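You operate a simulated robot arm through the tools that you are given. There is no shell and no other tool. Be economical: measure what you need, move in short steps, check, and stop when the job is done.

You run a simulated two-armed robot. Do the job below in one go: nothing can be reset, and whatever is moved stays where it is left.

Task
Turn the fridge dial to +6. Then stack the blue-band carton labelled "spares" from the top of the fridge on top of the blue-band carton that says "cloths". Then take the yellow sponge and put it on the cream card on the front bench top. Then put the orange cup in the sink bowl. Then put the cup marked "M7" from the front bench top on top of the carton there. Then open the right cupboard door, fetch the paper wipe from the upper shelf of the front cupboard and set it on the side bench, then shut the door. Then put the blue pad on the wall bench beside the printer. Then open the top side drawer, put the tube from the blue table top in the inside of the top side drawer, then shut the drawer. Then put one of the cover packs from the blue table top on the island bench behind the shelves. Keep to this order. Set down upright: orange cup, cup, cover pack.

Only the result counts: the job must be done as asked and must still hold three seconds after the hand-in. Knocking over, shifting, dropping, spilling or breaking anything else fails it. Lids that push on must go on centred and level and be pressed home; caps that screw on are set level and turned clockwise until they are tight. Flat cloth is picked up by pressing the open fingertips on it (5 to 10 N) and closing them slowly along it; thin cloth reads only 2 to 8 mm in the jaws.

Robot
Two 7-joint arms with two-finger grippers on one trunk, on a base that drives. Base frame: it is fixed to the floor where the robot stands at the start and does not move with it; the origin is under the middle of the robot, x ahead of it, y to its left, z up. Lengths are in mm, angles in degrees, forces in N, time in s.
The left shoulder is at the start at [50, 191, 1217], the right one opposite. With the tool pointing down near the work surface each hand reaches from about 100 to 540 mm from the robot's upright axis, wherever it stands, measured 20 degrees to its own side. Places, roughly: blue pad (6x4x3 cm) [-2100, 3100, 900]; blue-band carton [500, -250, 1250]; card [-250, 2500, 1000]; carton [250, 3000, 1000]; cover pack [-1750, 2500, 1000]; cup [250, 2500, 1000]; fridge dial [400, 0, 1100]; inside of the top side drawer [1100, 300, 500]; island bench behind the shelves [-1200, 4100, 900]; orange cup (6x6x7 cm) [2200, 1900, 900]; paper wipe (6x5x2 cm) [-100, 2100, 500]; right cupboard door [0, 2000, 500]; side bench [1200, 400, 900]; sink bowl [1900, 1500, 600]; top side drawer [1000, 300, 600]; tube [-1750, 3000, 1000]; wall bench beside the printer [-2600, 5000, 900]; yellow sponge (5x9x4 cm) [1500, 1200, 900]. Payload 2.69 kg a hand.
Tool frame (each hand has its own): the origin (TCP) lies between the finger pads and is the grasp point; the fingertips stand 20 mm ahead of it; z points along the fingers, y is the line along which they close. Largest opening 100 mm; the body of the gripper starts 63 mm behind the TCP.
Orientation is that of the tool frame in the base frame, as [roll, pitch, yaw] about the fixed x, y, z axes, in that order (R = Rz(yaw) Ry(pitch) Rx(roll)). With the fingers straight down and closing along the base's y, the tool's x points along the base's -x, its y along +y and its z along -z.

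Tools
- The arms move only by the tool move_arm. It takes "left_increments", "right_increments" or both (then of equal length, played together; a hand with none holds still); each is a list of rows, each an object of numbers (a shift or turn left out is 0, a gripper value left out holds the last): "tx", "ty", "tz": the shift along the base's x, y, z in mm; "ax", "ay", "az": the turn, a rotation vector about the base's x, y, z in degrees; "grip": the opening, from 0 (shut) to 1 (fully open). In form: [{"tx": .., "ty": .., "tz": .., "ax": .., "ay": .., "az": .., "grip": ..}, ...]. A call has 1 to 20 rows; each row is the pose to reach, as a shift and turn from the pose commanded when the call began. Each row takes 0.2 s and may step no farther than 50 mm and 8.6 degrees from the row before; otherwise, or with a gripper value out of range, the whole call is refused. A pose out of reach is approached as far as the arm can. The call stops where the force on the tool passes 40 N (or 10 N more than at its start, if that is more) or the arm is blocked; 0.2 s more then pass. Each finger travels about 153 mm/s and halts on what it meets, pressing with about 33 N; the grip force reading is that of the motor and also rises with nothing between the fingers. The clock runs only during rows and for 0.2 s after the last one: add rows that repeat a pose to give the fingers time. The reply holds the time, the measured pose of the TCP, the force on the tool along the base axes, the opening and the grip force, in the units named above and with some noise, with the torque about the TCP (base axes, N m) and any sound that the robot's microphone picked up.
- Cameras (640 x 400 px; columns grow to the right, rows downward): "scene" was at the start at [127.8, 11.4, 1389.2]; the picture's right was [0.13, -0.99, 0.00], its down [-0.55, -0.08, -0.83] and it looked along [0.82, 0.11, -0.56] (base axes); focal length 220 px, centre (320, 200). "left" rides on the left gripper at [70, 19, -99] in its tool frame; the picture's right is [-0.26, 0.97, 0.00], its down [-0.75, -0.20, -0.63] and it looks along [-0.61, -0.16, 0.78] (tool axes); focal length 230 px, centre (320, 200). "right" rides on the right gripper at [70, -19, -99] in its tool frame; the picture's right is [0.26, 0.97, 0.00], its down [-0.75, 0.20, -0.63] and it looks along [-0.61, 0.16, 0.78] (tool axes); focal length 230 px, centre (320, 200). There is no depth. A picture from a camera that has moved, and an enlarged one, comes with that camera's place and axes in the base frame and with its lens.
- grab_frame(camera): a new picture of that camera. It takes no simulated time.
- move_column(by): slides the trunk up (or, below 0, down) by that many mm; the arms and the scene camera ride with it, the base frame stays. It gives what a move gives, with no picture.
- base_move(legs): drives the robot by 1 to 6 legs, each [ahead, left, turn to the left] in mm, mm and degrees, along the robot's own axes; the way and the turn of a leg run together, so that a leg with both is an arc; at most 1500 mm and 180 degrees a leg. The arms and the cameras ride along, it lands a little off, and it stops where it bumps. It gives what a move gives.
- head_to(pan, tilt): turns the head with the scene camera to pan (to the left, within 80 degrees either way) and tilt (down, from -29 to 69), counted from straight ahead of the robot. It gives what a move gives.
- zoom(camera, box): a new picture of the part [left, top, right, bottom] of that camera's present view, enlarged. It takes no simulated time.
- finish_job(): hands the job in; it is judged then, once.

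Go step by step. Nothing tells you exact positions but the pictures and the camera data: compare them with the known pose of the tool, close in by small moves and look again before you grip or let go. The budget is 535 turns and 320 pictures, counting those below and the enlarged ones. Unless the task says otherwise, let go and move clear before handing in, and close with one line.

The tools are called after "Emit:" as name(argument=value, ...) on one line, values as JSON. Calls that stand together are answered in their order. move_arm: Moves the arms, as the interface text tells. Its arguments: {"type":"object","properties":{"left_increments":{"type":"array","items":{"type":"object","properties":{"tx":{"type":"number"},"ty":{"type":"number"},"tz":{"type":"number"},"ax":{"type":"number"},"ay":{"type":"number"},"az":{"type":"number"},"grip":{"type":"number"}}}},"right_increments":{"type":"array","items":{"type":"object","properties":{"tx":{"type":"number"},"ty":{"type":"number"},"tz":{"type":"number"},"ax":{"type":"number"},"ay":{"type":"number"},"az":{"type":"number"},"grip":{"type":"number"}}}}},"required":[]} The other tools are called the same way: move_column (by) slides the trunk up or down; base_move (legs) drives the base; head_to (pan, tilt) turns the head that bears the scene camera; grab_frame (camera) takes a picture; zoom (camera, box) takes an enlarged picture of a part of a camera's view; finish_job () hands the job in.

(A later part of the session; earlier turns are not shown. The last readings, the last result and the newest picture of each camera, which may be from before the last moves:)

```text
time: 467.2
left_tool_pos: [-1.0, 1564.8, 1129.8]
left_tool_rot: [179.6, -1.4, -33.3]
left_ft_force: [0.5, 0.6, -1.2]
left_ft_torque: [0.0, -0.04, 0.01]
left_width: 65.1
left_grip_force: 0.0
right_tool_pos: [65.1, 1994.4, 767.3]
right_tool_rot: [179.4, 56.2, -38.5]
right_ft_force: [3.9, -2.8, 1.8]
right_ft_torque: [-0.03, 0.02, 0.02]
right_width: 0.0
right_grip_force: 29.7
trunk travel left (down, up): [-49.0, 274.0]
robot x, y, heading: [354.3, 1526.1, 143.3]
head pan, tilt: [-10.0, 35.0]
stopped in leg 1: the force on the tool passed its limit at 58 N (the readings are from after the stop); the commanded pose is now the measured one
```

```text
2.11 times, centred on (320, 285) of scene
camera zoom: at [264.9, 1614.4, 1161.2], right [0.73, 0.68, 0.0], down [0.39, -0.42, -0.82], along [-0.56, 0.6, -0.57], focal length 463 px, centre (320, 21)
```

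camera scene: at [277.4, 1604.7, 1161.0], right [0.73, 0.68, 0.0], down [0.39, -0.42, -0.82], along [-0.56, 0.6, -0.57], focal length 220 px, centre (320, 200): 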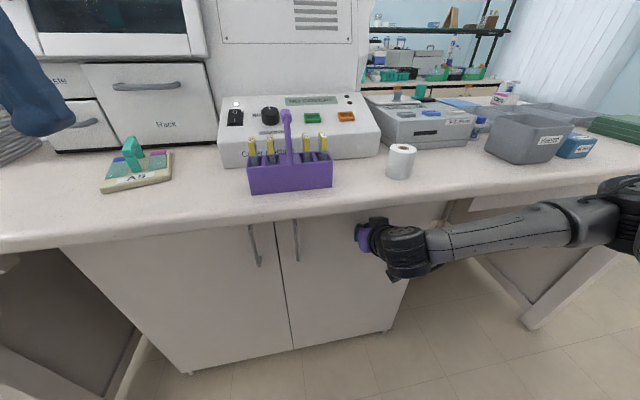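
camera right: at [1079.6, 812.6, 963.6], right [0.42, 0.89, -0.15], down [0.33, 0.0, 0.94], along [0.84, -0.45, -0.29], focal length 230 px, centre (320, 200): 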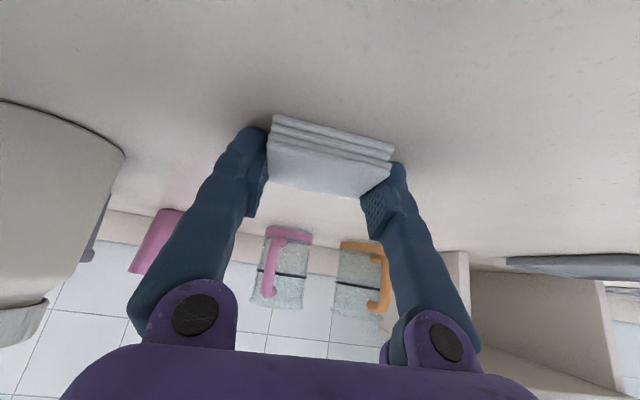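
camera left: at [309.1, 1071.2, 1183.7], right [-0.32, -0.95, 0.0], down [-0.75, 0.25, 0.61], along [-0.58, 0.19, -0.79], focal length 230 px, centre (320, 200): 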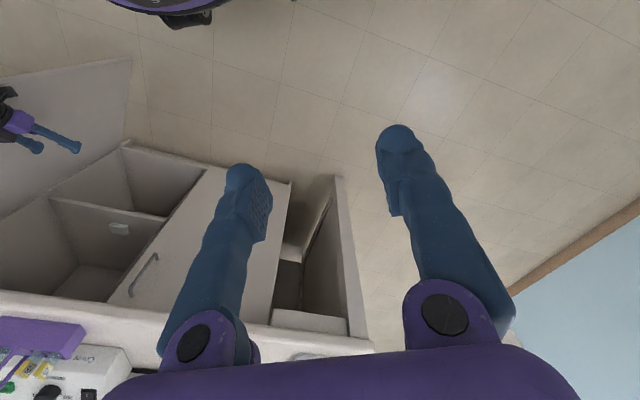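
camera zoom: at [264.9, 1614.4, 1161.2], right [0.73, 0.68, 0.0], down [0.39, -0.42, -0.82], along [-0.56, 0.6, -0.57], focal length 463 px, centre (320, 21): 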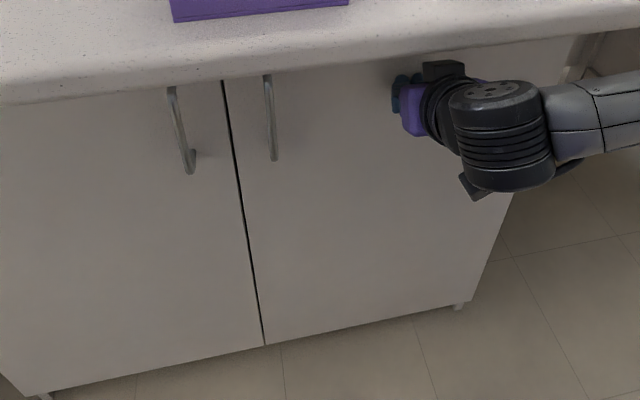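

Door is shut. Now tuck the arm, raise the column, and go round the island's left end to the blue table for the pad.

Emit:
base_move(legs=[[-200, 0, 0]])

Emit:
move_column(by=270)

Emit:
move_arm(right_increments=[{"tx": 12, "ty": -9, "tz": 15, "ax": -4.5, "ay": -6.2}, {"tx": 24, "ty": -18, "tz": 30, "ax": -9, "ay": -12.3}, {"tx": 36, "ty": -27, "tz": 45, "ax": -13.6, "ay": -18.5}, {"tx": 48, "ty": -36, "tz": 60, "ax": -18.1, "ay": -24.6}, {"tx": 60, "ty": -45, "tz": 75, "ax": -22.6, "ay": -30.8}, {"tx": 72, "ty": -54, "tz": 90, "ax": -27, "ay": -37}, {"tx": 84, "ty": -63, "tz": 105, "ax": -31.6, "ay": -43}, {"tx": 96, "ty": -72, "tz": 120, "ax": -33.3, "ay": -45.3, "grip": 0.8}])

Emit:
base_move(legs=[[0, 1300, 0]])

Emit:
head_to(pan=0, tilt=20)

Emit:
grab_frame(camera="scene")

```text
time: 468.8
left_tool_pos: [158.0, 1444.7, 1130.5]
left_tool_rot: [179.6, -1.5, -33.4]
left_ft_force: [-0.7, 0.6, 0.7]
left_ft_torque: [0.01, -0.02, 0.0]
left_width: 65.1
left_grip_force: 0.1
right_tool_pos: [226.3, 1874.1, 767.5]
right_tool_rot: [179.4, 56.1, -38.4]
right_ft_force: [0.4, 0.0, 0.5]
right_ft_torque: [0.0, 0.02, -0.02]
right_width: 0.0
right_grip_force: 29.8
trunk travel left (down, up): [-49.0, 274.0]
robot x, y, heading: [517.7, 1409.6, 143.2]
head pan, tilt: [-10.0, 35.0]
```

```text
time: 471.6
left_tool_pos: [158.7, 1444.0, 1399.4]
left_tool_rot: [179.7, -1.4, -33.3]
left_ft_force: [-0.6, -0.8, -0.3]
left_ft_torque: [0.01, 0.01, -0.03]
left_width: 65.1
left_grip_force: 0.0
right_tool_pos: [226.1, 1874.2, 1039.3]
right_tool_rot: [179.4, 56.2, -38.5]
right_ft_force: [0.2, 0.4, -0.2]
right_ft_torque: [-0.01, 0.05, 0.0]
right_width: 0.0
right_grip_force: 29.8
trunk travel left (down, up): [-319.0, 4.0]
robot x, y, heading: [518.2, 1409.2, 143.0]
head pan, tilt: [-10.0, 35.0]
```

```text
time: 473.4
left_tool_pos: [159.2, 1444.0, 1398.4]
left_tool_rot: [179.5, -1.3, -33.3]
left_ft_force: [-0.3, -0.3, 0.9]
left_ft_torque: [0.02, -0.01, 0.03]
left_width: 65.1
left_grip_force: 0.0
right_tool_pos: [321.4, 1801.7, 1158.7]
right_tool_rot: [-178.7, 0.0, -37.5]
right_ft_force: [0.5, -0.1, -0.5]
right_ft_torque: [0.04, 0.0, 0.0]
right_width: 79.8
right_grip_force: 0.2
trunk travel left (down, up): [-319.0, 4.0]
robot x, y, heading: [514.4, 1407.2, 143.0]
head pan, tilt: [-10.0, 35.0]
```

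```text
time: 485.0
left_tool_pos: [-622.8, 409.9, 1399.4]
left_tool_rot: [179.6, -1.4, -33.5]
left_ft_force: [0.3, -0.1, -0.2]
left_ft_torque: [-0.02, -0.02, 0.02]
left_width: 65.1
left_grip_force: 0.1
right_tool_pos: [-458.4, 765.9, 1157.9]
right_tool_rot: [-178.7, 0.0, -37.8]
right_ft_force: [-0.6, 0.0, 0.2]
right_ft_torque: [0.05, 0.01, -0.01]
right_width: 80.0
right_grip_force: 0.1
trunk travel left (down, up): [-319.0, 4.0]
robot x, y, heading: [-264.2, 366.1, 142.7]
head pan, tilt: [-10.0, 35.0]
```

```text
time: 485.7
left_tool_pos: [-621.0, 409.7, 1398.4]
left_tool_rot: [179.7, -1.4, -33.5]
left_ft_force: [-0.2, -0.1, 0.2]
left_ft_torque: [-0.01, -0.03, -0.01]
left_width: 65.0
left_grip_force: 0.0
right_tool_pos: [-459.1, 766.0, 1158.7]
right_tool_rot: [-178.7, 0.0, -37.7]
right_ft_force: [0.2, 0.1, 0.0]
right_ft_torque: [0.0, 0.0, -0.04]
right_width: 79.9
right_grip_force: 0.1
trunk travel left (down, up): [-319.0, 4.0]
robot x, y, heading: [-264.0, 368.6, 143.2]
head pan, tilt: [0.0, 20.0]
```

```text
117 pictures are left
camera scene: at [-369.3, 449.3, 1455.0], right [0.6, 0.8, 0.0], down [0.27, -0.21, -0.94], along [-0.75, 0.57, -0.34], focal length 220 px, centre (320, 200)
```

scene: 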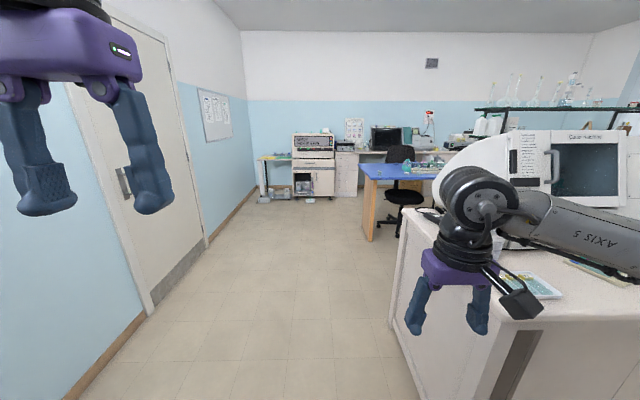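

Emit:
base_move(legs=[[1500, 0, 0]])

Emit:
head_to(pan=-20, tilt=25)

Emit:
grab_frame(camera="scene")

```text
time: 493.1
left_tool_pos: [-1802.0, 1333.0, 1399.6]
left_tool_rot: [179.6, -1.4, -34.9]
left_ft_force: [-0.9, 0.0, -0.4]
left_ft_torque: [-0.01, 0.01, -0.02]
left_width: 65.1
left_grip_force: 0.1
right_tool_pos: [-1629.4, 1686.7, 1159.9]
right_tool_rot: [-178.6, 0.1, -39.2]
right_ft_force: [-0.3, 0.4, 0.1]
right_ft_torque: [-0.03, 0.01, -0.01]
right_width: 80.0
right_grip_force: 0.0
trunk travel left (down, up): [-319.0, 4.0]
robot x, y, heading: [-1444.0, 1282.6, 141.3]
head pan, tilt: [0.0, 20.0]
```

```text
time: 494.0
left_tool_pos: [-1801.5, 1333.8, 1398.4]
left_tool_rot: [179.6, -1.5, -34.9]
left_ft_force: [0.2, -0.2, 0.0]
left_ft_torque: [0.01, 0.02, -0.02]
left_width: 65.0
left_grip_force: 0.0
right_tool_pos: [-1629.0, 1686.0, 1157.8]
right_tool_rot: [-178.7, 0.0, -39.2]
right_ft_force: [-0.4, -0.5, 0.4]
right_ft_torque: [-0.03, 0.0, -0.03]
right_width: 80.1
right_grip_force: 0.1
trunk travel left (down, up): [-319.0, 4.0]
robot x, y, heading: [-1443.6, 1283.0, 141.5]
head pan, tilt: [-20.0, 25.0]
```

```text
116 pictures are left
camera scene: at [-1523.3, 1388.1, 1447.0], right [0.85, 0.52, 0.0], down [0.22, -0.36, -0.91], along [-0.47, 0.77, -0.42], focal length 220 px, centre (320, 200)
```

scene: 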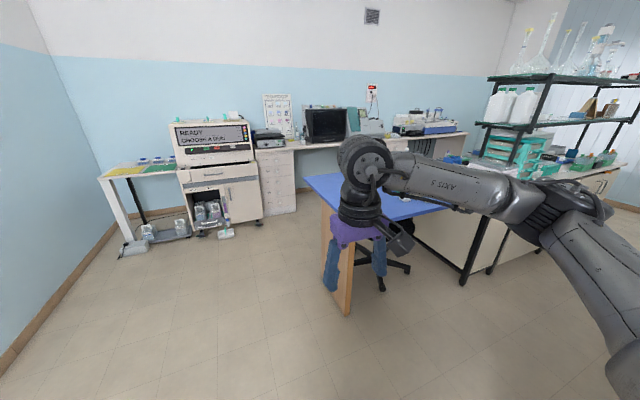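

Emit:
base_move(legs=[[450, 0, 2], [0, -550, 0]])

Emit:
head_to(pan=0, tilt=30)

Emit:
grab_frame(camera="scene")

```text
time: 501.6
left_tool_pos: [-1835.2, 2037.0, 1399.6]
left_tool_rot: [179.6, -1.4, -31.9]
left_ft_force: [0.8, -0.2, 0.8]
left_ft_torque: [-0.01, 0.04, -0.02]
left_width: 65.2
left_grip_force: 0.1
right_tool_pos: [-1681.5, 2399.6, 1157.1]
right_tool_rot: [-178.7, -0.1, -36.1]
right_ft_force: [0.1, 0.0, -0.3]
right_ft_torque: [0.0, 0.0, -0.01]
right_width: 80.0
right_grip_force: 0.1
trunk travel left (down, up): [-319.0, 4.0]
robot x, y, heading: [-1473.5, 2010.3, 144.6]
head pan, tilt: [-20.0, 25.0]
```

```text
time: 502.5
left_tool_pos: [-1835.0, 2037.5, 1398.9]
left_tool_rot: [179.6, -1.4, -32.0]
left_ft_force: [-0.1, 0.4, -0.2]
left_ft_torque: [-0.02, -0.02, -0.03]
left_width: 65.0
left_grip_force: 0.1
right_tool_pos: [-1681.2, 2399.7, 1158.0]
right_tool_rot: [-178.6, 0.0, -36.0]
right_ft_force: [-0.3, -0.4, -0.5]
right_ft_torque: [-0.01, -0.03, -0.02]
right_width: 79.9
right_grip_force: 0.1
trunk travel left (down, up): [-319.0, 4.0]
robot x, y, heading: [-1475.2, 2007.5, 144.4]
head pan, tilt: [0.0, 30.0]
```

```text
115 pictures are left
camera scene: at [-1580.9, 2083.7, 1439.0], right [0.58, 0.81, 0.0], down [0.41, -0.29, -0.87], along [-0.7, 0.5, -0.5], focal length 220 px, centre (320, 200)
```

scene: 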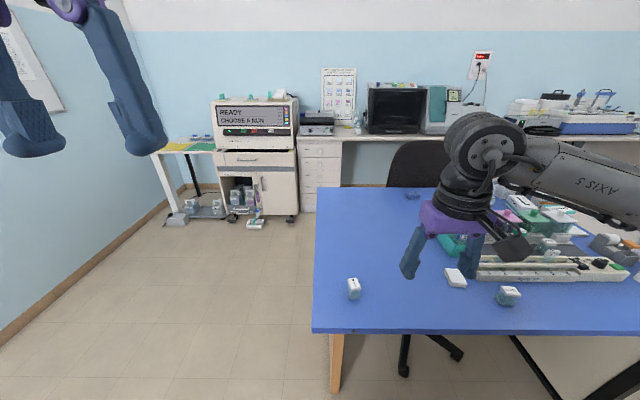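

Emit:
zoom(camera="scene", box=[320, 180, 480, 310])

Emit:
zoom(camera="scene", box=[440, 180, 640, 310])

Emit:
zoom(camera="scene", box=[280, 70, 640, 200])

```text
3.08 times, centred on (400, 245) of scene
camera zoom: at [-1580.9, 2083.7, 1439.0], right [0.58, 0.81, 0.0], down [0.41, -0.29, -0.87], along [-0.7, 0.5, -0.5], focal length 676 px, centre (74, 62)
```

zoom: 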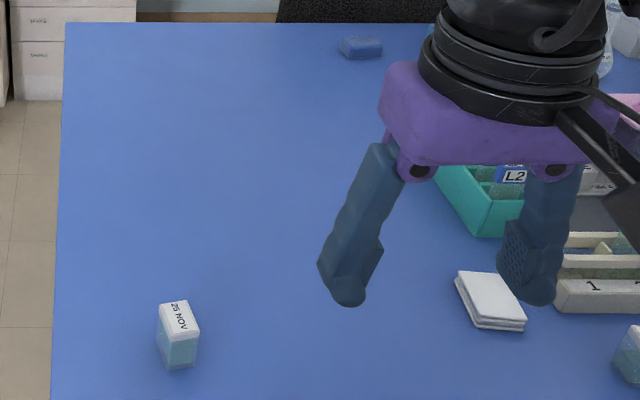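

```text
3.08 times, centred on (540, 245) of scene
camera zoom: at [-1580.9, 2083.7, 1439.0], right [0.58, 0.81, 0.0], down [0.41, -0.29, -0.87], along [-0.7, 0.5, -0.5], focal length 676 px, centre (-357, 62)
```

zoom: 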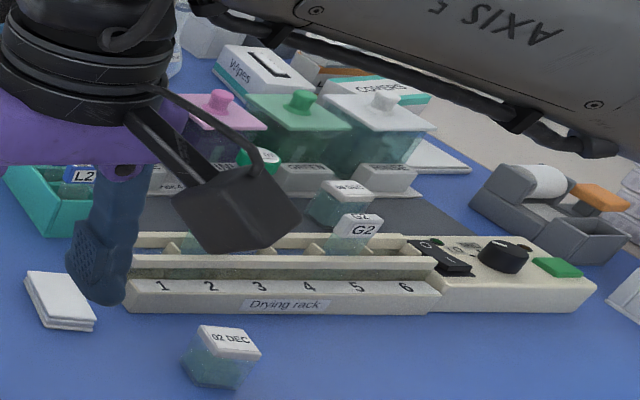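

```text
1.78 times, centred on (460, 135) of scene
camera zoom: at [-1580.9, 2083.7, 1439.0], right [0.58, 0.81, 0.0], down [0.41, -0.29, -0.87], along [-0.7, 0.5, -0.5], focal length 391 px, centre (71, 316)
```

zoom: 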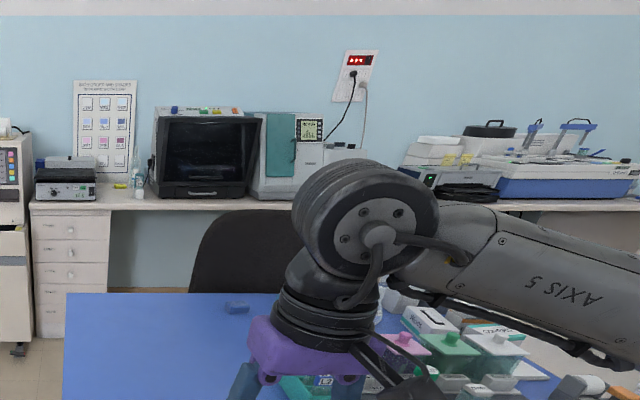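

The blue pad lies near (-2105, 3045), close to the table's far edge where a chair is tucked in. I'll go round the table's left end to the far side.

Emit:
base_move(legs=[[0, 470, 0], [620, 0, 0], [0, 0, 180]])

Emit:
head_to(pan=40, tilt=30)

Emit:
grab_frame(camera="scene")

```text
time: 517.5
left_tool_pos: [-1886.5, 1937.7, 1399.1]
left_tool_rot: [179.6, -1.4, 147.0]
left_ft_force: [0.3, -0.1, -1.2]
left_ft_torque: [0.01, 0.01, -0.02]
left_width: 65.0
left_grip_force: 0.0
right_tool_pos: [-2045.8, 1577.8, 1159.6]
right_tool_rot: [-178.8, 0.1, 142.9]
right_ft_force: [0.3, -0.2, 0.6]
right_ft_torque: [0.0, -0.02, -0.02]
right_width: 80.0
right_grip_force: 0.1
trunk travel left (down, up): [-319.0, 4.0]
robot x, y, heading: [-2245.6, 1976.1, -36.3]
head pan, tilt: [0.0, 30.0]
```

```text
time: 518.6
left_tool_pos: [-1887.5, 1938.0, 1399.2]
left_tool_rot: [179.6, -1.4, 147.1]
left_ft_force: [0.3, -0.2, 0.1]
left_ft_torque: [0.01, -0.01, -0.03]
left_width: 64.7
left_grip_force: 0.0
right_tool_pos: [-2046.3, 1578.6, 1159.3]
right_tool_rot: [-178.7, -0.1, 142.9]
right_ft_force: [0.2, 0.2, -0.3]
right_ft_torque: [0.02, 0.02, 0.01]
right_width: 79.9
right_grip_force: 0.0
trunk travel left (down, up): [-319.0, 4.0]
robot x, y, heading: [-2246.9, 1972.0, -36.4]
head pan, tilt: [40.0, 30.0]
```

```text
111 pictures are left
camera scene: at [-2123.4, 1954.3, 1439.0], right [0.06, -1.0, 0.0], down [-0.5, -0.03, -0.87], along [0.86, 0.05, -0.5], focal length 220 px, centre (320, 200)
```

scene: 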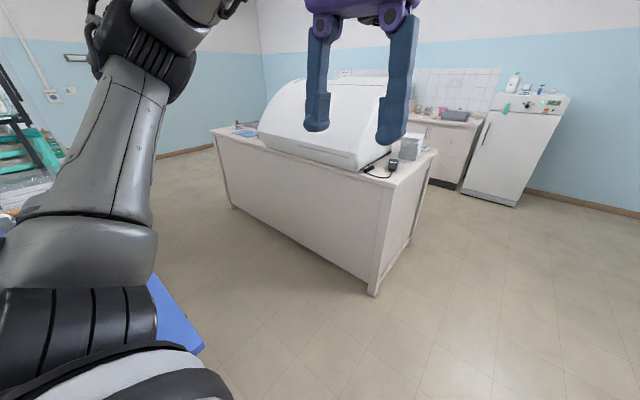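

Emit:
base_move(legs=[[-1000, 0, 0], [0, 330, 0]])

Emit:
head_to(pan=50, tilt=30)

Emit:
grab_frame(camera="scene")

```text
time: 526.9
left_tool_pos: [-2495.4, 2800.1, 1400.3]
left_tool_rot: [179.7, -1.4, 146.3]
left_ft_force: [-0.7, 0.0, -0.1]
left_ft_torque: [0.0, 0.01, -0.05]
left_width: 65.0
left_grip_force: 0.1
right_tool_pos: [-2660.5, 2442.3, 1158.0]
right_tool_rot: [-178.7, -0.1, 142.1]
right_ft_force: [-0.5, 0.9, 0.0]
right_ft_torque: [0.0, 0.02, 0.02]
right_width: 80.2
right_grip_force: 0.0
trunk travel left (down, up): [-319.0, 4.0]
robot x, y, heading: [-2860.3, 2837.9, -37.0]
head pan, tilt: [40.0, 30.0]
```

```text
time: 527.6
left_tool_pos: [-2495.2, 2800.0, 1399.1]
left_tool_rot: [179.6, -1.4, 146.3]
left_ft_force: [-0.4, 1.3, 0.8]
left_ft_torque: [0.01, 0.01, 0.02]
left_width: 64.9
left_grip_force: 0.0
right_tool_pos: [-2660.0, 2441.7, 1157.5]
right_tool_rot: [-178.7, -0.1, 142.1]
right_ft_force: [-0.1, 0.1, -0.2]
right_ft_torque: [-0.02, 0.02, 0.0]
right_width: 79.9
right_grip_force: 0.0
trunk travel left (down, up): [-319.0, 4.0]
robot x, y, heading: [-2857.2, 2840.8, -37.2]
head pan, tilt: [50.0, 30.0]
```

```text
110 pictures are left
camera scene: at [-2735.1, 2834.8, 1439.0], right [0.22, -0.98, 0.0], down [-0.49, -0.11, -0.87], along [0.84, 0.19, -0.5], focal length 220 px, centre (320, 200)
```

scene: 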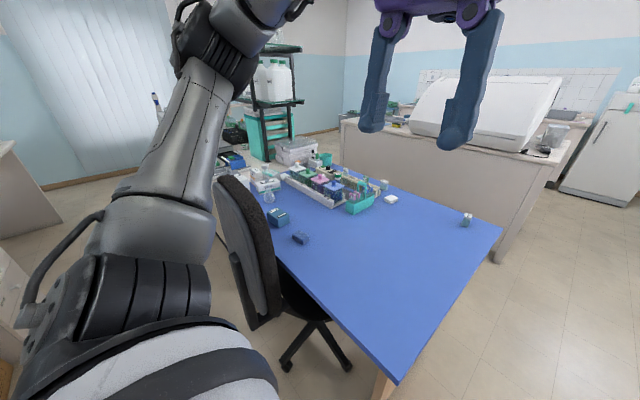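

Pad at (-2110, 3055, 890). With the robot facing along the table (heading ~53°) the right arm can reach over the table corner in front of the chair back.

Emit:
base_move(legs=[[0, 0, 90], [130, 10, 0]])

Emit:
head_to(pan=-35, tilt=35)

Emit:
grab_frame(camera="scene")

```text
time: 532.7
left_tool_pos: [-2741.7, 3307.2, 1399.5]
left_tool_rot: [179.6, -1.4, -123.9]
left_ft_force: [0.1, -0.2, -0.4]
left_ft_torque: [-0.04, 0.02, 0.01]
left_width: 64.8
left_grip_force: 0.1
right_tool_pos: [-2386.4, 3140.5, 1157.4]
right_tool_rot: [-178.7, 0.1, -128.2]
right_ft_force: [0.1, 0.1, -0.3]
right_ft_torque: [-0.01, -0.03, 0.01]
right_width: 79.9
right_grip_force: 0.0
trunk travel left (down, up): [-319.0, 4.0]
robot x, y, heading: [-2785.7, 2947.3, 52.5]
head pan, tilt: [50.0, 30.0]
```

```text
time: 534.2
left_tool_pos: [-2742.9, 3306.7, 1400.2]
left_tool_rot: [179.7, -1.4, -123.9]
left_ft_force: [-0.2, -0.5, 0.2]
left_ft_torque: [0.01, -0.01, -0.02]
left_width: 65.3
left_grip_force: 0.1
right_tool_pos: [-2387.1, 3141.1, 1157.4]
right_tool_rot: [-178.8, 0.0, -128.1]
right_ft_force: [-0.7, 0.6, 0.8]
right_ft_torque: [0.01, 0.03, -0.02]
right_width: 79.7
right_grip_force: 0.0
trunk travel left (down, up): [-319.0, 4.0]
robot x, y, heading: [-2780.6, 2946.1, 52.8]
head pan, tilt: [-35.0, 35.0]
```

```text
109 pictures are left
camera scene: at [-2676.0, 3005.9, 1431.2], right [0.3, -0.95, 0.0], down [-0.55, -0.17, -0.82], along [0.78, 0.25, -0.57], focal length 220 px, centre (320, 200)
```

scene: 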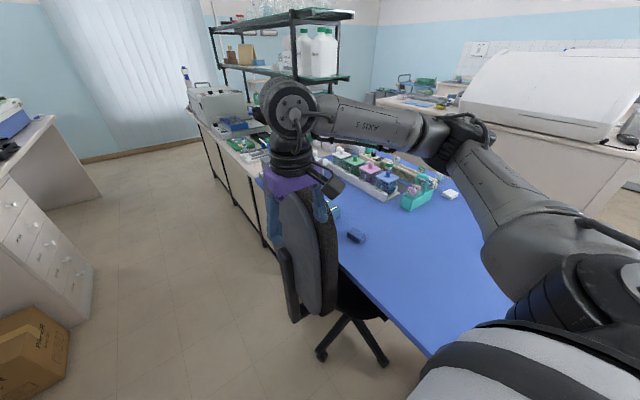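

Emit:
move_arm(right_increments=[{"tz": 45}, {"tz": 90}, {"tz": 120}])

Emit:
move_arm(right_increments=[{"tx": 35, "ty": -22}, {"tx": 70, "ty": -44}, {"tx": 105, "ty": -66}, {"tx": 140, "ty": -85}, {"tx": 175, "ty": -95}, {"tx": 210, "ty": -95}, {"tx": 245, "ty": -90}, {"tx": 277, "ty": -86}, {"tx": 277, "ty": -86}])

Emit:
grab_frame(camera="right")

Emit:
grab_frame(camera="scene")

```text
time: 535.0
left_tool_pos: [-2743.1, 3305.5, 1399.5]
left_tool_rot: [179.5, -1.4, -124.0]
left_ft_force: [0.0, 0.5, -0.4]
left_ft_torque: [0.03, -0.01, -0.01]
left_width: 64.8
left_grip_force: 0.1
right_tool_pos: [-2386.1, 3141.9, 1278.9]
right_tool_rot: [-178.8, 0.1, -128.2]
right_ft_force: [0.3, 0.5, 1.2]
right_ft_torque: [0.03, -0.01, -0.02]
right_width: 79.9
right_grip_force: 0.1
trunk travel left (down, up): [-319.0, 4.0]
robot x, y, heading: [-2783.9, 2950.3, 52.3]
head pan, tilt: [-35.0, 35.0]
```

```text
time: 537.0
left_tool_pos: [-2743.6, 3306.8, 1399.5]
left_tool_rot: [179.5, -1.3, -124.0]
left_ft_force: [-0.1, 0.4, 0.8]
left_ft_torque: [0.01, 0.02, -0.05]
left_width: 65.0
left_grip_force: 0.0
right_tool_pos: [-2109.6, 3053.2, 1278.5]
right_tool_rot: [-178.8, 0.0, -128.2]
right_ft_force: [-0.1, -0.1, 0.8]
right_ft_torque: [-0.02, -0.01, -0.03]
right_width: 80.1
right_grip_force: 0.1
trunk travel left (down, up): [-319.0, 4.0]
robot x, y, heading: [-2786.2, 2949.9, 52.6]
head pan, tilt: [-35.0, 35.0]
```

```text
108 pictures are left
camera right: at [-2139.1, 2988.6, 1376.7], right [-0.92, 0.39, -0.02], down [0.29, 0.72, 0.63], along [0.26, 0.57, -0.78], focal length 230 px, centre (320, 200)
```

right: 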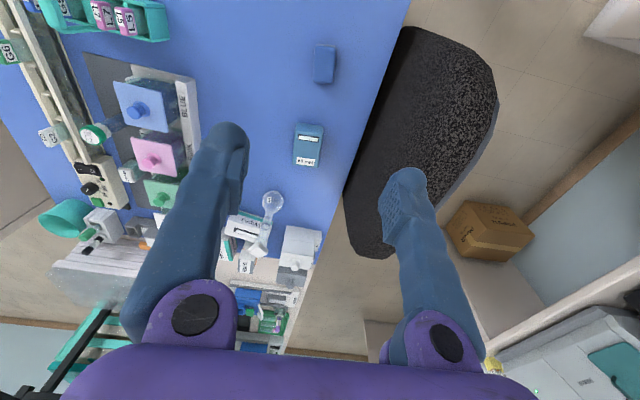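

```text
107 pictures are left
camera scene: at [-2676.4, 3005.6, 1431.2], right [0.3, -0.95, 0.0], down [-0.55, -0.17, -0.82], along [0.78, 0.25, -0.57], focal length 220 px, centre (320, 200)
```

scene: 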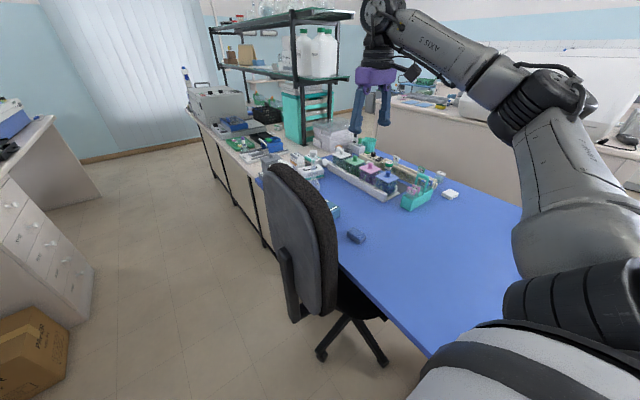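

Emit:
move_arm(right_increments=[{"tz": -45}, {"tz": -90}, {"tz": -135}, {"tz": -180}, {"tz": -225}, {"tz": -270}, {"tz": -310}, {"tz": -310}])

Emit:
grab_frame(camera="right")

Emit:
grab_frame(camera="scene")

```text
time: 538.9
left_tool_pos: [-2742.9, 3307.8, 1400.6]
left_tool_rot: [179.5, -1.4, -123.9]
left_ft_force: [-0.2, 0.4, 0.0]
left_ft_torque: [-0.03, 0.01, 0.0]
left_width: 65.0
left_grip_force: 0.1
right_tool_pos: [-2111.3, 3053.2, 965.1]
right_tool_rot: [-178.7, 0.0, -128.1]
right_ft_force: [0.0, -0.7, 0.3]
right_ft_torque: [-0.01, -0.01, -0.01]
right_width: 80.1
right_grip_force: 0.1
trunk travel left (down, up): [-319.0, 4.0]
robot x, y, heading: [-2786.8, 2947.9, 52.3]
head pan, tilt: [-35.0, 35.0]
```

```text
106 pictures are left
camera right: at [-2141.6, 2987.2, 1064.8], right [-0.92, 0.39, -0.02], down [0.29, 0.72, 0.63], along [0.26, 0.57, -0.78], focal length 230 px, centre (320, 200)
```

right: 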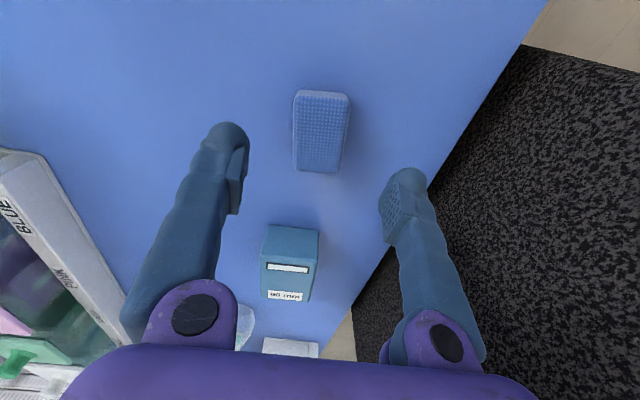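

```text
105 pictures are left
camera scene: at [-2676.3, 3005.8, 1431.2], right [0.3, -0.95, 0.0], down [-0.55, -0.17, -0.82], along [0.78, 0.25, -0.57], focal length 220 px, centre (320, 200)
```

scene: 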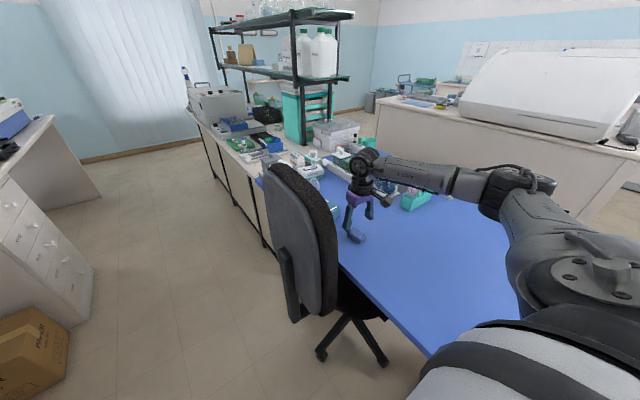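

Emit:
move_arm(right_increments=[{"tx": 1, "ty": 1, "tz": -30}, {"tx": 1, "ty": 1, "tz": -60}, {"tx": 1, "ty": 1, "tz": -75}, {"tx": 1, "ty": 1, "tz": -82}, {"tx": 1, "ty": 1, "tz": -82}])

Emit:
grab_frame(camera="right")

```text
time: 539.8
left_tool_pos: [-2745.9, 3305.1, 1401.5]
left_tool_rot: [179.8, -1.2, -124.1]
left_ft_force: [0.4, 0.0, -0.5]
left_ft_torque: [-0.03, 0.01, 0.02]
left_width: 65.2
left_grip_force: 0.0
right_tool_pos: [-2108.7, 3053.7, 897.7]
right_tool_rot: [-178.8, 0.8, -128.4]
right_ft_force: [-12.3, -16.2, 28.1]
right_ft_torque: [0.44, 1.45, 1.05]
right_width: 83.1
right_grip_force: 2.5
trunk travel left (down, up): [-319.0, 4.0]
robot x, y, heading: [-2785.0, 2946.6, 52.1]
head pan, tilt: [-35.0, 35.0]
stopped in row 4 (right hand): the force on the tool passed its limit at 47 N (the readings are from after the stop); the commanded pose is now the measured one
```

```text
104 pictures are left
camera right: at [-2139.6, 2987.3, 997.1], right [-0.92, 0.4, -0.02], down [0.29, 0.71, 0.64], along [0.27, 0.58, -0.77], focal length 230 px, centre (320, 200)
```

right: 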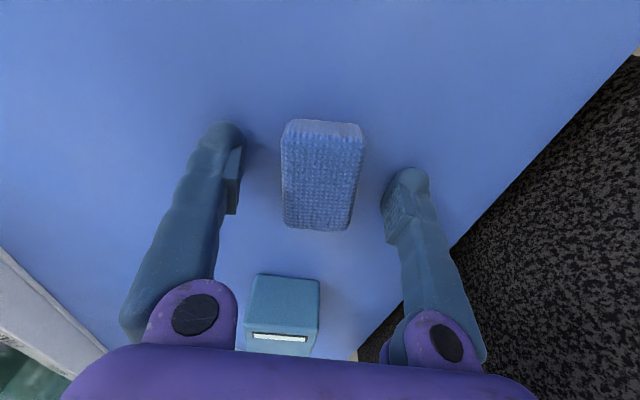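

Emit:
move_arm(right_increments=[{"tz": 5}, {"tz": 5, "grip": 0.55}, {"tz": 5, "grip": 0.3}, {"tz": 5, "grip": 0.3}, {"tz": 5, "grip": 0.3}])

Emit:
move_arm(right_increments=[{"tz": 30}, {"tz": 75}, {"tz": 120}, {"tz": 165}, {"tz": 210}, {"tz": 255}, {"tz": 300}, {"tz": 340}, {"tz": 380}])

Emit:
grab_frame(camera="right")

```text
time: 541.0
left_tool_pos: [-2742.9, 3306.8, 1399.3]
left_tool_rot: [179.6, -1.4, -124.0]
left_ft_force: [-0.9, -0.1, 1.2]
left_ft_torque: [-0.05, 0.04, 0.01]
left_width: 65.1
left_grip_force: 0.1
right_tool_pos: [-2107.3, 3056.4, 901.3]
right_tool_rot: [-178.8, 0.8, -128.3]
right_ft_force: [-0.7, 5.5, 7.6]
right_ft_torque: [0.22, 0.21, -0.11]
right_width: 38.7
right_grip_force: 32.8
trunk travel left (down, up): [-319.0, 4.0]
robot x, y, heading: [-2786.5, 2946.4, 52.4]
head pan, tilt: [-35.0, 35.0]
```

```text
time: 543.0
left_tool_pos: [-2743.2, 3307.0, 1398.9]
left_tool_rot: [179.6, -1.2, -124.0]
left_ft_force: [0.0, 0.4, 0.6]
left_ft_torque: [-0.02, -0.01, -0.01]
left_width: 65.0
left_grip_force: 0.0
right_tool_pos: [-2109.5, 3057.9, 1280.8]
right_tool_rot: [-178.8, 0.7, -128.1]
right_ft_force: [-0.6, 0.2, 0.8]
right_ft_torque: [0.01, 0.0, 0.01]
right_width: 37.0
right_grip_force: 33.0
trunk travel left (down, up): [-319.0, 4.0]
robot x, y, heading: [-2784.8, 2946.2, 52.4]
head pan, tilt: [-35.0, 35.0]
```

```text
103 pictures are left
camera right: at [-2139.3, 2990.0, 1378.4], right [-0.92, 0.4, -0.02], down [0.29, 0.72, 0.63], along [0.27, 0.58, -0.77], focal length 230 px, centre (320, 200)
```

right: 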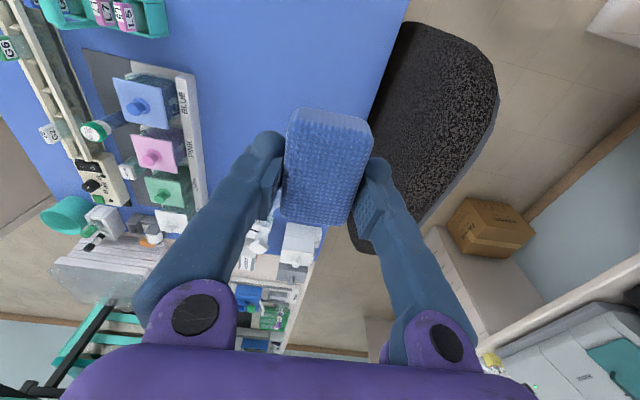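

Emit:
move_arm(right_increments=[{"tx": -32, "ty": -4}, {"tx": -67, "ty": -9}, {"tx": -102, "ty": -9}, {"tx": -137, "ty": 1}, {"tx": -172, "ty": 20}, {"tx": -207, "ty": 42}, {"tx": -242, "ty": 64}, {"tx": -277, "ty": 86}])

Emit:
head_to(pan=20, tilt=25)

Emit:
grab_frame(camera="scene")

```text
time: 544.8
left_tool_pos: [-2743.7, 3306.9, 1400.5]
left_tool_rot: [179.6, -1.4, -124.0]
left_ft_force: [0.6, -0.1, -1.1]
left_ft_torque: [-0.02, -0.01, -0.01]
left_width: 65.0
left_grip_force: 0.0
right_tool_pos: [-2384.9, 3141.6, 1277.6]
right_tool_rot: [-178.8, 0.6, -128.3]
right_ft_force: [0.3, -0.3, -0.1]
right_ft_torque: [-0.03, -0.01, -0.01]
right_width: 37.3
right_grip_force: 32.7
trunk travel left (down, up): [-319.0, 4.0]
robot x, y, heading: [-2787.7, 2951.6, 52.4]
head pan, tilt: [-35.0, 35.0]
```

```text
time: 546.1
left_tool_pos: [-2742.1, 3306.7, 1398.6]
left_tool_rot: [179.7, -1.4, -124.0]
left_ft_force: [0.5, -0.3, -0.6]
left_ft_torque: [-0.01, 0.0, 0.02]
left_width: 65.0
left_grip_force: 0.0
right_tool_pos: [-2384.1, 3141.1, 1277.6]
right_tool_rot: [-178.7, 0.7, -128.3]
right_ft_force: [0.9, 0.4, 0.1]
right_ft_torque: [0.02, 0.01, -0.03]
right_width: 36.7
right_grip_force: 33.0
trunk travel left (down, up): [-319.0, 4.0]
robot x, y, heading: [-2789.3, 2944.7, 52.2]
head pan, tilt: [20.0, 25.0]
```

```text
102 pictures are left
camera scene: at [-2732.2, 3066.8, 1446.9], right [0.95, -0.3, 0.0], down [-0.13, -0.4, -0.91], along [0.27, 0.86, -0.42], focal length 220 px, centre (320, 200)
```

scene: 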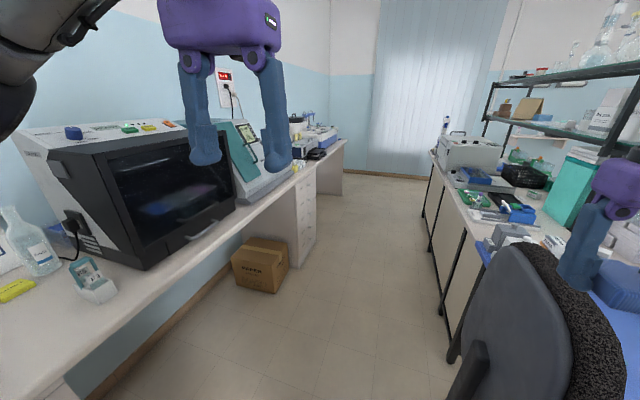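

Wall bench runs along the left; the printer-like device stands near l0≈2150 with free top beyond it. I drive down the corridor and turn to face the bench.

Emit:
base_move(legs=[[0, 140, 0], [1500, 0, 1], [230, 0, 0]])

Emit:
base_move(legs=[[0, 0, 90]])

Emit:
head_to(pan=0, tilt=30)

Emit:
grab_frame(camera="scene")

```text
time: 556.3
left_tool_pos: [-1816.7, 4758.8, 1400.1]
left_tool_rot: [179.6, -1.4, -124.0]
left_ft_force: [-0.2, -0.1, 0.5]
left_ft_torque: [0.0, 0.01, 0.03]
left_width: 65.0
left_grip_force: 0.0
right_tool_pos: [-1458.1, 4592.3, 1278.2]
right_tool_rot: [-178.9, 0.7, -128.3]
right_ft_force: [-0.3, 0.1, 0.2]
right_ft_torque: [-0.03, 0.04, -0.02]
right_width: 36.5
right_grip_force: 33.8
trunk travel left (down, up): [-319.0, 4.0]
robot x, y, heading: [-1856.2, 4398.6, 52.6]
head pan, tilt: [20.0, 25.0]
```

```text
time: 560.5
left_tool_pos: [-2216.4, 4441.0, 1399.4]
left_tool_rot: [179.6, -1.4, -33.8]
left_ft_force: [-0.7, -0.4, -1.1]
left_ft_torque: [-0.01, 0.02, 0.01]
left_width: 64.8
left_grip_force: 0.1
right_tool_pos: [-2052.3, 4799.3, 1277.1]
right_tool_rot: [-178.7, 0.7, -37.9]
right_ft_force: [-0.1, 0.1, 0.2]
right_ft_torque: [0.0, 0.02, 0.01]
right_width: 36.9
right_grip_force: 33.3
trunk travel left (down, up): [-319.0, 4.0]
robot x, y, heading: [-1859.2, 4402.1, 142.8]
head pan, tilt: [20.0, 25.0]
```

```text
time: 561.3
left_tool_pos: [-2216.2, 4439.5, 1400.9]
left_tool_rot: [179.5, -1.4, -33.7]
left_ft_force: [0.0, -0.6, -0.5]
left_ft_torque: [-0.02, -0.01, 0.02]
left_width: 64.8
left_grip_force: 0.0
right_tool_pos: [-2052.2, 4799.1, 1278.7]
right_tool_rot: [-178.8, 0.7, -38.0]
right_ft_force: [0.5, -0.1, 0.0]
right_ft_torque: [-0.02, -0.01, -0.02]
right_width: 36.7
right_grip_force: 32.9
trunk travel left (down, up): [-319.0, 4.0]
robot x, y, heading: [-1857.3, 4401.9, 142.7]
head pan, tilt: [0.0, 30.0]
```

```text
101 pictures are left
camera scene: at [-1961.3, 4477.8, 1439.0], right [0.61, 0.8, 0.0], down [0.4, -0.3, -0.87], along [-0.69, 0.52, -0.5], focal length 220 px, centre (320, 200)
```

scene: 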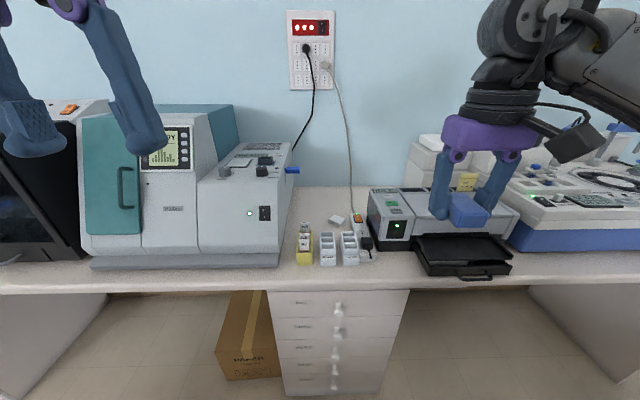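

Emit:
zoom(camera="scene", box=[270, 170, 430, 290])

```text
3.33 times, centred on (350, 230) of scene
camera zoom: at [-1961.3, 4477.8, 1439.0], right [0.61, 0.8, 0.0], down [0.4, -0.3, -0.87], along [-0.69, 0.52, -0.5], focal length 732 px, centre (220, 100)
```

zoom: 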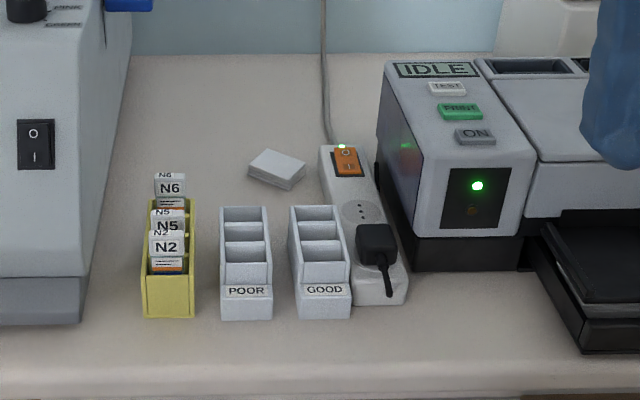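

The printer ("IDLE") is on the right; a free spot lies behind the small racks near (-2576, 4944). I move the base close and set the right hand to a 30° tilt.

Emit:
base_move(legs=[[0, 140, 0.7], [170, 0, 0]])

Emit:
grab_frame(camera="scene")

```text
time: 564.3
left_tool_pos: [-2436.8, 4420.1, 1400.3]
left_tool_rot: [179.6, -1.5, -33.0]
left_ft_force: [-0.2, 0.2, 0.5]
left_ft_torque: [0.01, -0.01, 0.01]
left_width: 64.9
left_grip_force: 0.1
right_tool_pos: [-2277.6, 4781.5, 1278.7]
right_tool_rot: [-178.8, 0.6, -37.2]
right_ft_force: [-0.3, 1.2, -0.3]
right_ft_torque: [-0.03, 0.0, 0.04]
right_width: 36.8
right_grip_force: 32.7
trunk travel left (down, up): [-319.0, 4.0]
robot x, y, heading: [-2076.4, 4385.5, 143.5]
head pan, tilt: [0.0, 30.0]
```

```text
99 pictures are left
camera scene: at [-2182.3, 4461.7, 1439.0], right [0.59, 0.8, 0.0], down [0.4, -0.3, -0.87], along [-0.7, 0.52, -0.5], focal length 220 px, centre (320, 200)
```

scene: 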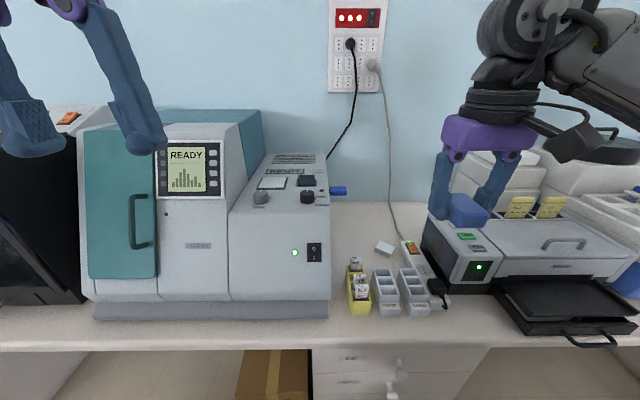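

Emit:
move_arm(right_increments=[{"tx": -37, "ty": 20, "ax": 2.2, "ay": 3}, {"tx": -75, "ty": 40, "ax": 4.5, "ay": 6}, {"tx": -112, "ty": 61, "ax": 6.7, "ay": 9}, {"tx": -150, "ty": 81, "ax": 9, "ay": 12}, {"tx": -187, "ty": 101, "tz": -20, "ax": 11.2, "ay": 15}, {"tx": -225, "ty": 121, "tz": -40, "ax": 13.4, "ay": 18}, {"tx": -262, "ty": 142, "tz": -60, "ax": 15.7, "ay": 21}, {"tx": -300, "ty": 162, "tz": -80, "ax": 17.9, "ay": 24.1}, {"tx": -300, "ty": 162, "tz": -120, "ax": 17.9, "ay": 24.1}, {"tx": -300, "ty": 162, "tz": -165, "ax": 17.9, "ay": 24.1}, {"tx": -300, "ty": 162, "tz": -200, "ax": 17.9, "ay": 24.1}, {"tx": -300, "ty": 162, "tz": -200, "ax": 17.9, "ay": 24.1}])

Emit:
grab_frame(camera="right")

Emit:
grab_frame(camera="scene")

```text
time: 566.9
left_tool_pos: [-2436.2, 4419.9, 1399.4]
left_tool_rot: [179.6, -1.3, -33.0]
left_ft_force: [-0.6, -0.3, -0.1]
left_ft_torque: [-0.03, 0.03, 0.0]
left_width: 65.1
left_grip_force: 0.2
right_tool_pos: [-2578.4, 4944.3, 1077.1]
right_tool_rot: [-179.1, 30.8, -37.3]
right_ft_force: [-0.4, -0.9, 0.1]
right_ft_torque: [0.03, -0.04, -0.01]
right_width: 36.7
right_grip_force: 33.1
trunk travel left (down, up): [-319.0, 4.0]
robot x, y, heading: [-2076.6, 4386.0, 143.6]
head pan, tilt: [0.0, 30.0]
```

```text
98 pictures are left
camera right: at [-2479.5, 4889.8, 1126.6], right [-0.42, -0.9, -0.14], down [-0.39, 0.03, 0.92], along [-0.82, 0.44, -0.36], focal length 230 px, centre (320, 200)
```

right: 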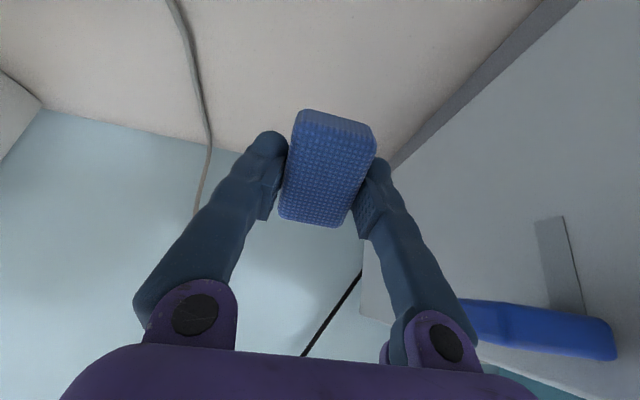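

```text
97 pictures are left
camera scene: at [-2181.8, 4461.4, 1439.0], right [0.59, 0.8, 0.0], down [0.4, -0.3, -0.87], along [-0.7, 0.52, -0.5], focal length 220 px, centre (320, 200)
```

scene: 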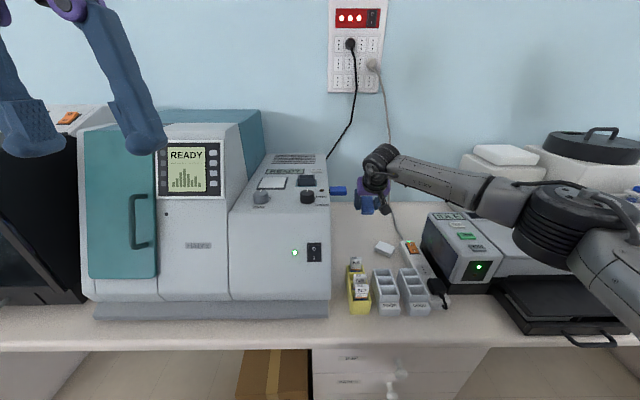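

Emit:
move_arm(right_increments=[{"tz": -40}, {"tz": -80}, {"tz": -115}, {"tz": -115}])

Emit:
grab_frame(camera="right")

Emit:
zoom(camera="scene", box=[320, 180, 480, 320])

```text
time: 567.9
left_tool_pos: [-2436.4, 4419.6, 1399.0]
left_tool_rot: [179.6, -1.3, -33.1]
left_ft_force: [1.0, 0.0, -0.2]
left_ft_torque: [0.0, -0.01, -0.01]
left_width: 65.0
left_grip_force: 0.1
right_tool_pos: [-2577.3, 4941.9, 963.7]
right_tool_rot: [-179.1, 30.8, -37.3]
right_ft_force: [-0.2, 0.0, -1.0]
right_ft_torque: [0.01, -0.01, -0.02]
right_width: 36.7
right_grip_force: 33.3
trunk travel left (down, up): [-319.0, 4.0]
robot x, y, heading: [-2079.9, 4384.0, 143.2]
head pan, tilt: [0.0, 30.0]
```

```text
96 pictures are left
camera right: at [-2478.6, 4888.1, 1013.5], right [-0.41, -0.9, -0.14], down [-0.38, 0.03, 0.92], along [-0.82, 0.44, -0.36], focal length 230 px, centre (320, 200)
```

right: 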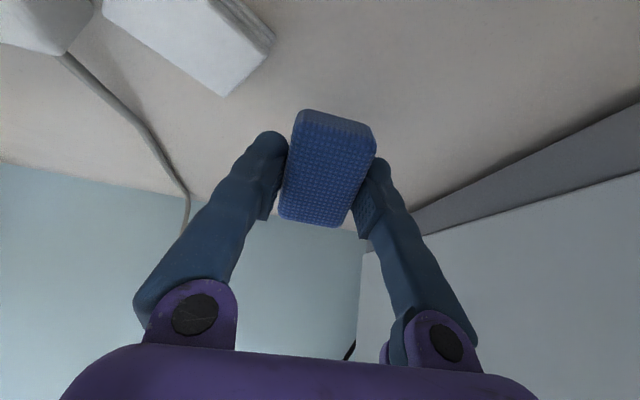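

```text
2.86 times, centred on (400, 250) of scene
camera zoom: at [-2181.9, 4461.3, 1439.0], right [0.59, 0.8, 0.0], down [0.4, -0.3, -0.87], along [-0.7, 0.52, -0.5], focal length 628 px, centre (91, 57)
```

zoom: 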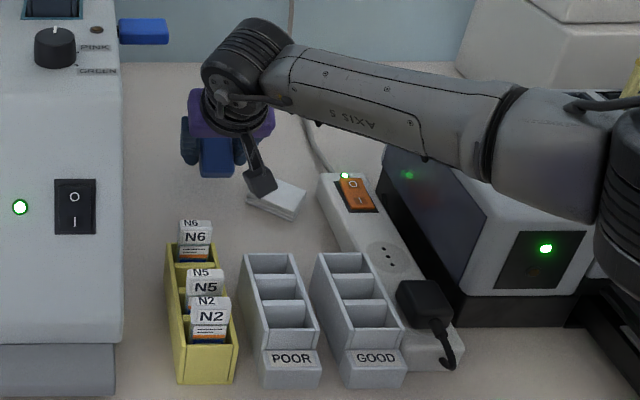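

Emit:
move_arm(right_increments=[{"tx": -12, "ty": -6, "tz": -10}, {"tx": -12, "ty": -6, "tz": -28}, {"tx": -12, "ty": -6, "tz": -38}, {"tx": -12, "ty": -6, "tz": -38}])

Emit:
grab_frame(camera="right")

Emit:
zoom(camera="scene", box=[320, 180, 480, 320])

```text
time: 568.9
left_tool_pos: [-2432.8, 4416.9, 1401.9]
left_tool_rot: [179.6, -1.1, -33.0]
left_ft_force: [0.5, -0.4, 0.2]
left_ft_torque: [0.03, 0.02, 0.03]
left_width: 64.9
left_grip_force: 0.1
right_tool_pos: [-2590.3, 4937.2, 934.5]
right_tool_rot: [-179.2, 31.4, -37.3]
right_ft_force: [-1.4, 2.1, 33.4]
right_ft_torque: [-0.35, -0.43, 0.02]
right_width: 36.4
right_grip_force: 33.2
trunk travel left (down, up): [-319.0, 4.0]
robot x, y, heading: [-2075.2, 4381.2, 143.7]
head pan, tilt: [0.0, 30.0]
```

```text
94 pictures are left
camera right: at [-2491.7, 4882.9, 980.8], right [-0.42, -0.9, -0.14], down [-0.37, 0.02, 0.93], along [-0.83, 0.44, -0.35], focal length 230 px, centre (320, 200)
```

right: 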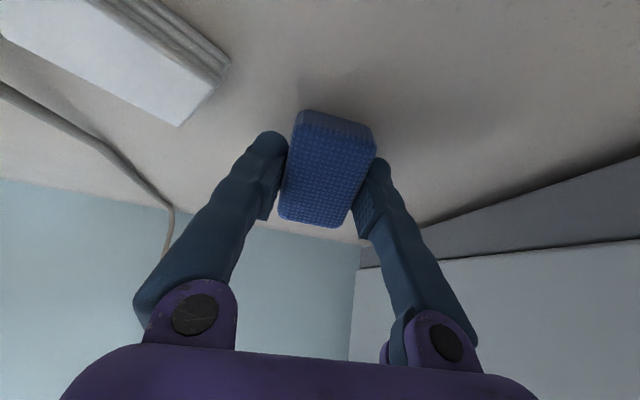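

```text
2.86 times, centred on (400, 250) of scene
camera zoom: at [-2179.0, 4458.5, 1439.9], right [0.59, 0.8, 0.0], down [0.4, -0.29, -0.87], along [-0.7, 0.52, -0.5], focal length 628 px, centre (91, 57)
```

zoom: 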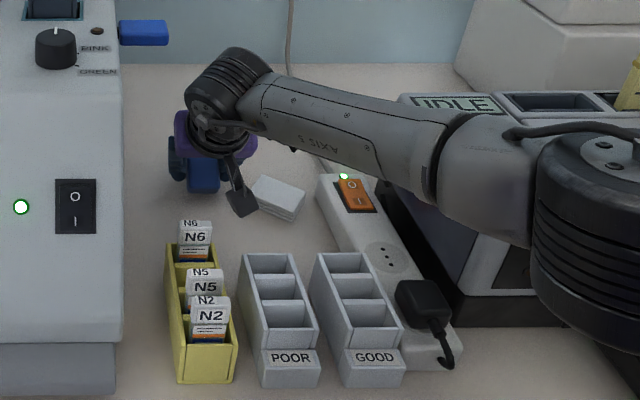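

Near edge of the pad touches the bench (z≈898). Ease up and open gently so it settles flat.

Emit:
move_arm(right_increments=[{"tz": 1}, {"tz": 0, "grip": 0.4}, {"tz": 0, "grip": 0.42}, {"tz": 0, "grip": 0.45}, {"tz": 0, "grip": 0.52}, {"tz": 0, "grip": 0.52}, {"tz": 0, "grip": 0.52}])

Emit:
grab_frame(camera="right")

```text
time: 570.5
left_tool_pos: [-2435.6, 4420.4, 1399.5]
left_tool_rot: [179.7, -1.3, -32.9]
left_ft_force: [0.9, -0.1, 1.0]
left_ft_torque: [0.0, 0.02, 0.04]
left_width: 65.2
left_grip_force: 0.1
right_tool_pos: [-2589.8, 4937.0, 924.3]
right_tool_rot: [-179.2, 30.7, -37.3]
right_ft_force: [-0.3, 0.4, -0.6]
right_ft_torque: [0.01, 0.0, -0.02]
right_width: 52.0
right_grip_force: 0.2
trunk travel left (down, up): [-319.0, 4.0]
robot x, y, heading: [-2078.2, 4383.1, 143.5]
head pan, tilt: [0.0, 30.0]
```

```text
92 pictures are left
camera right: at [-2491.4, 4883.0, 973.8], right [-0.41, -0.9, -0.14], down [-0.39, 0.03, 0.92], along [-0.82, 0.44, -0.36], focal length 230 px, centre (320, 200)
```

right: 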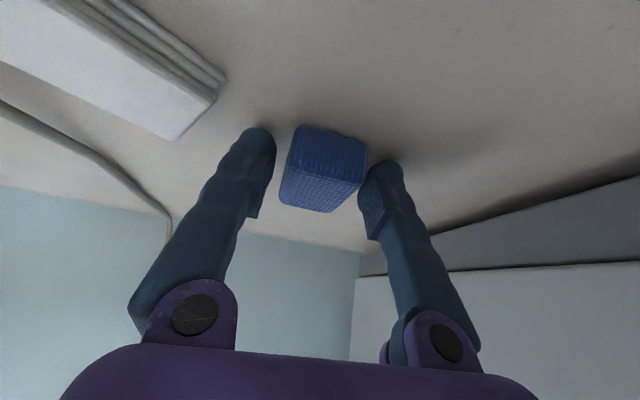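

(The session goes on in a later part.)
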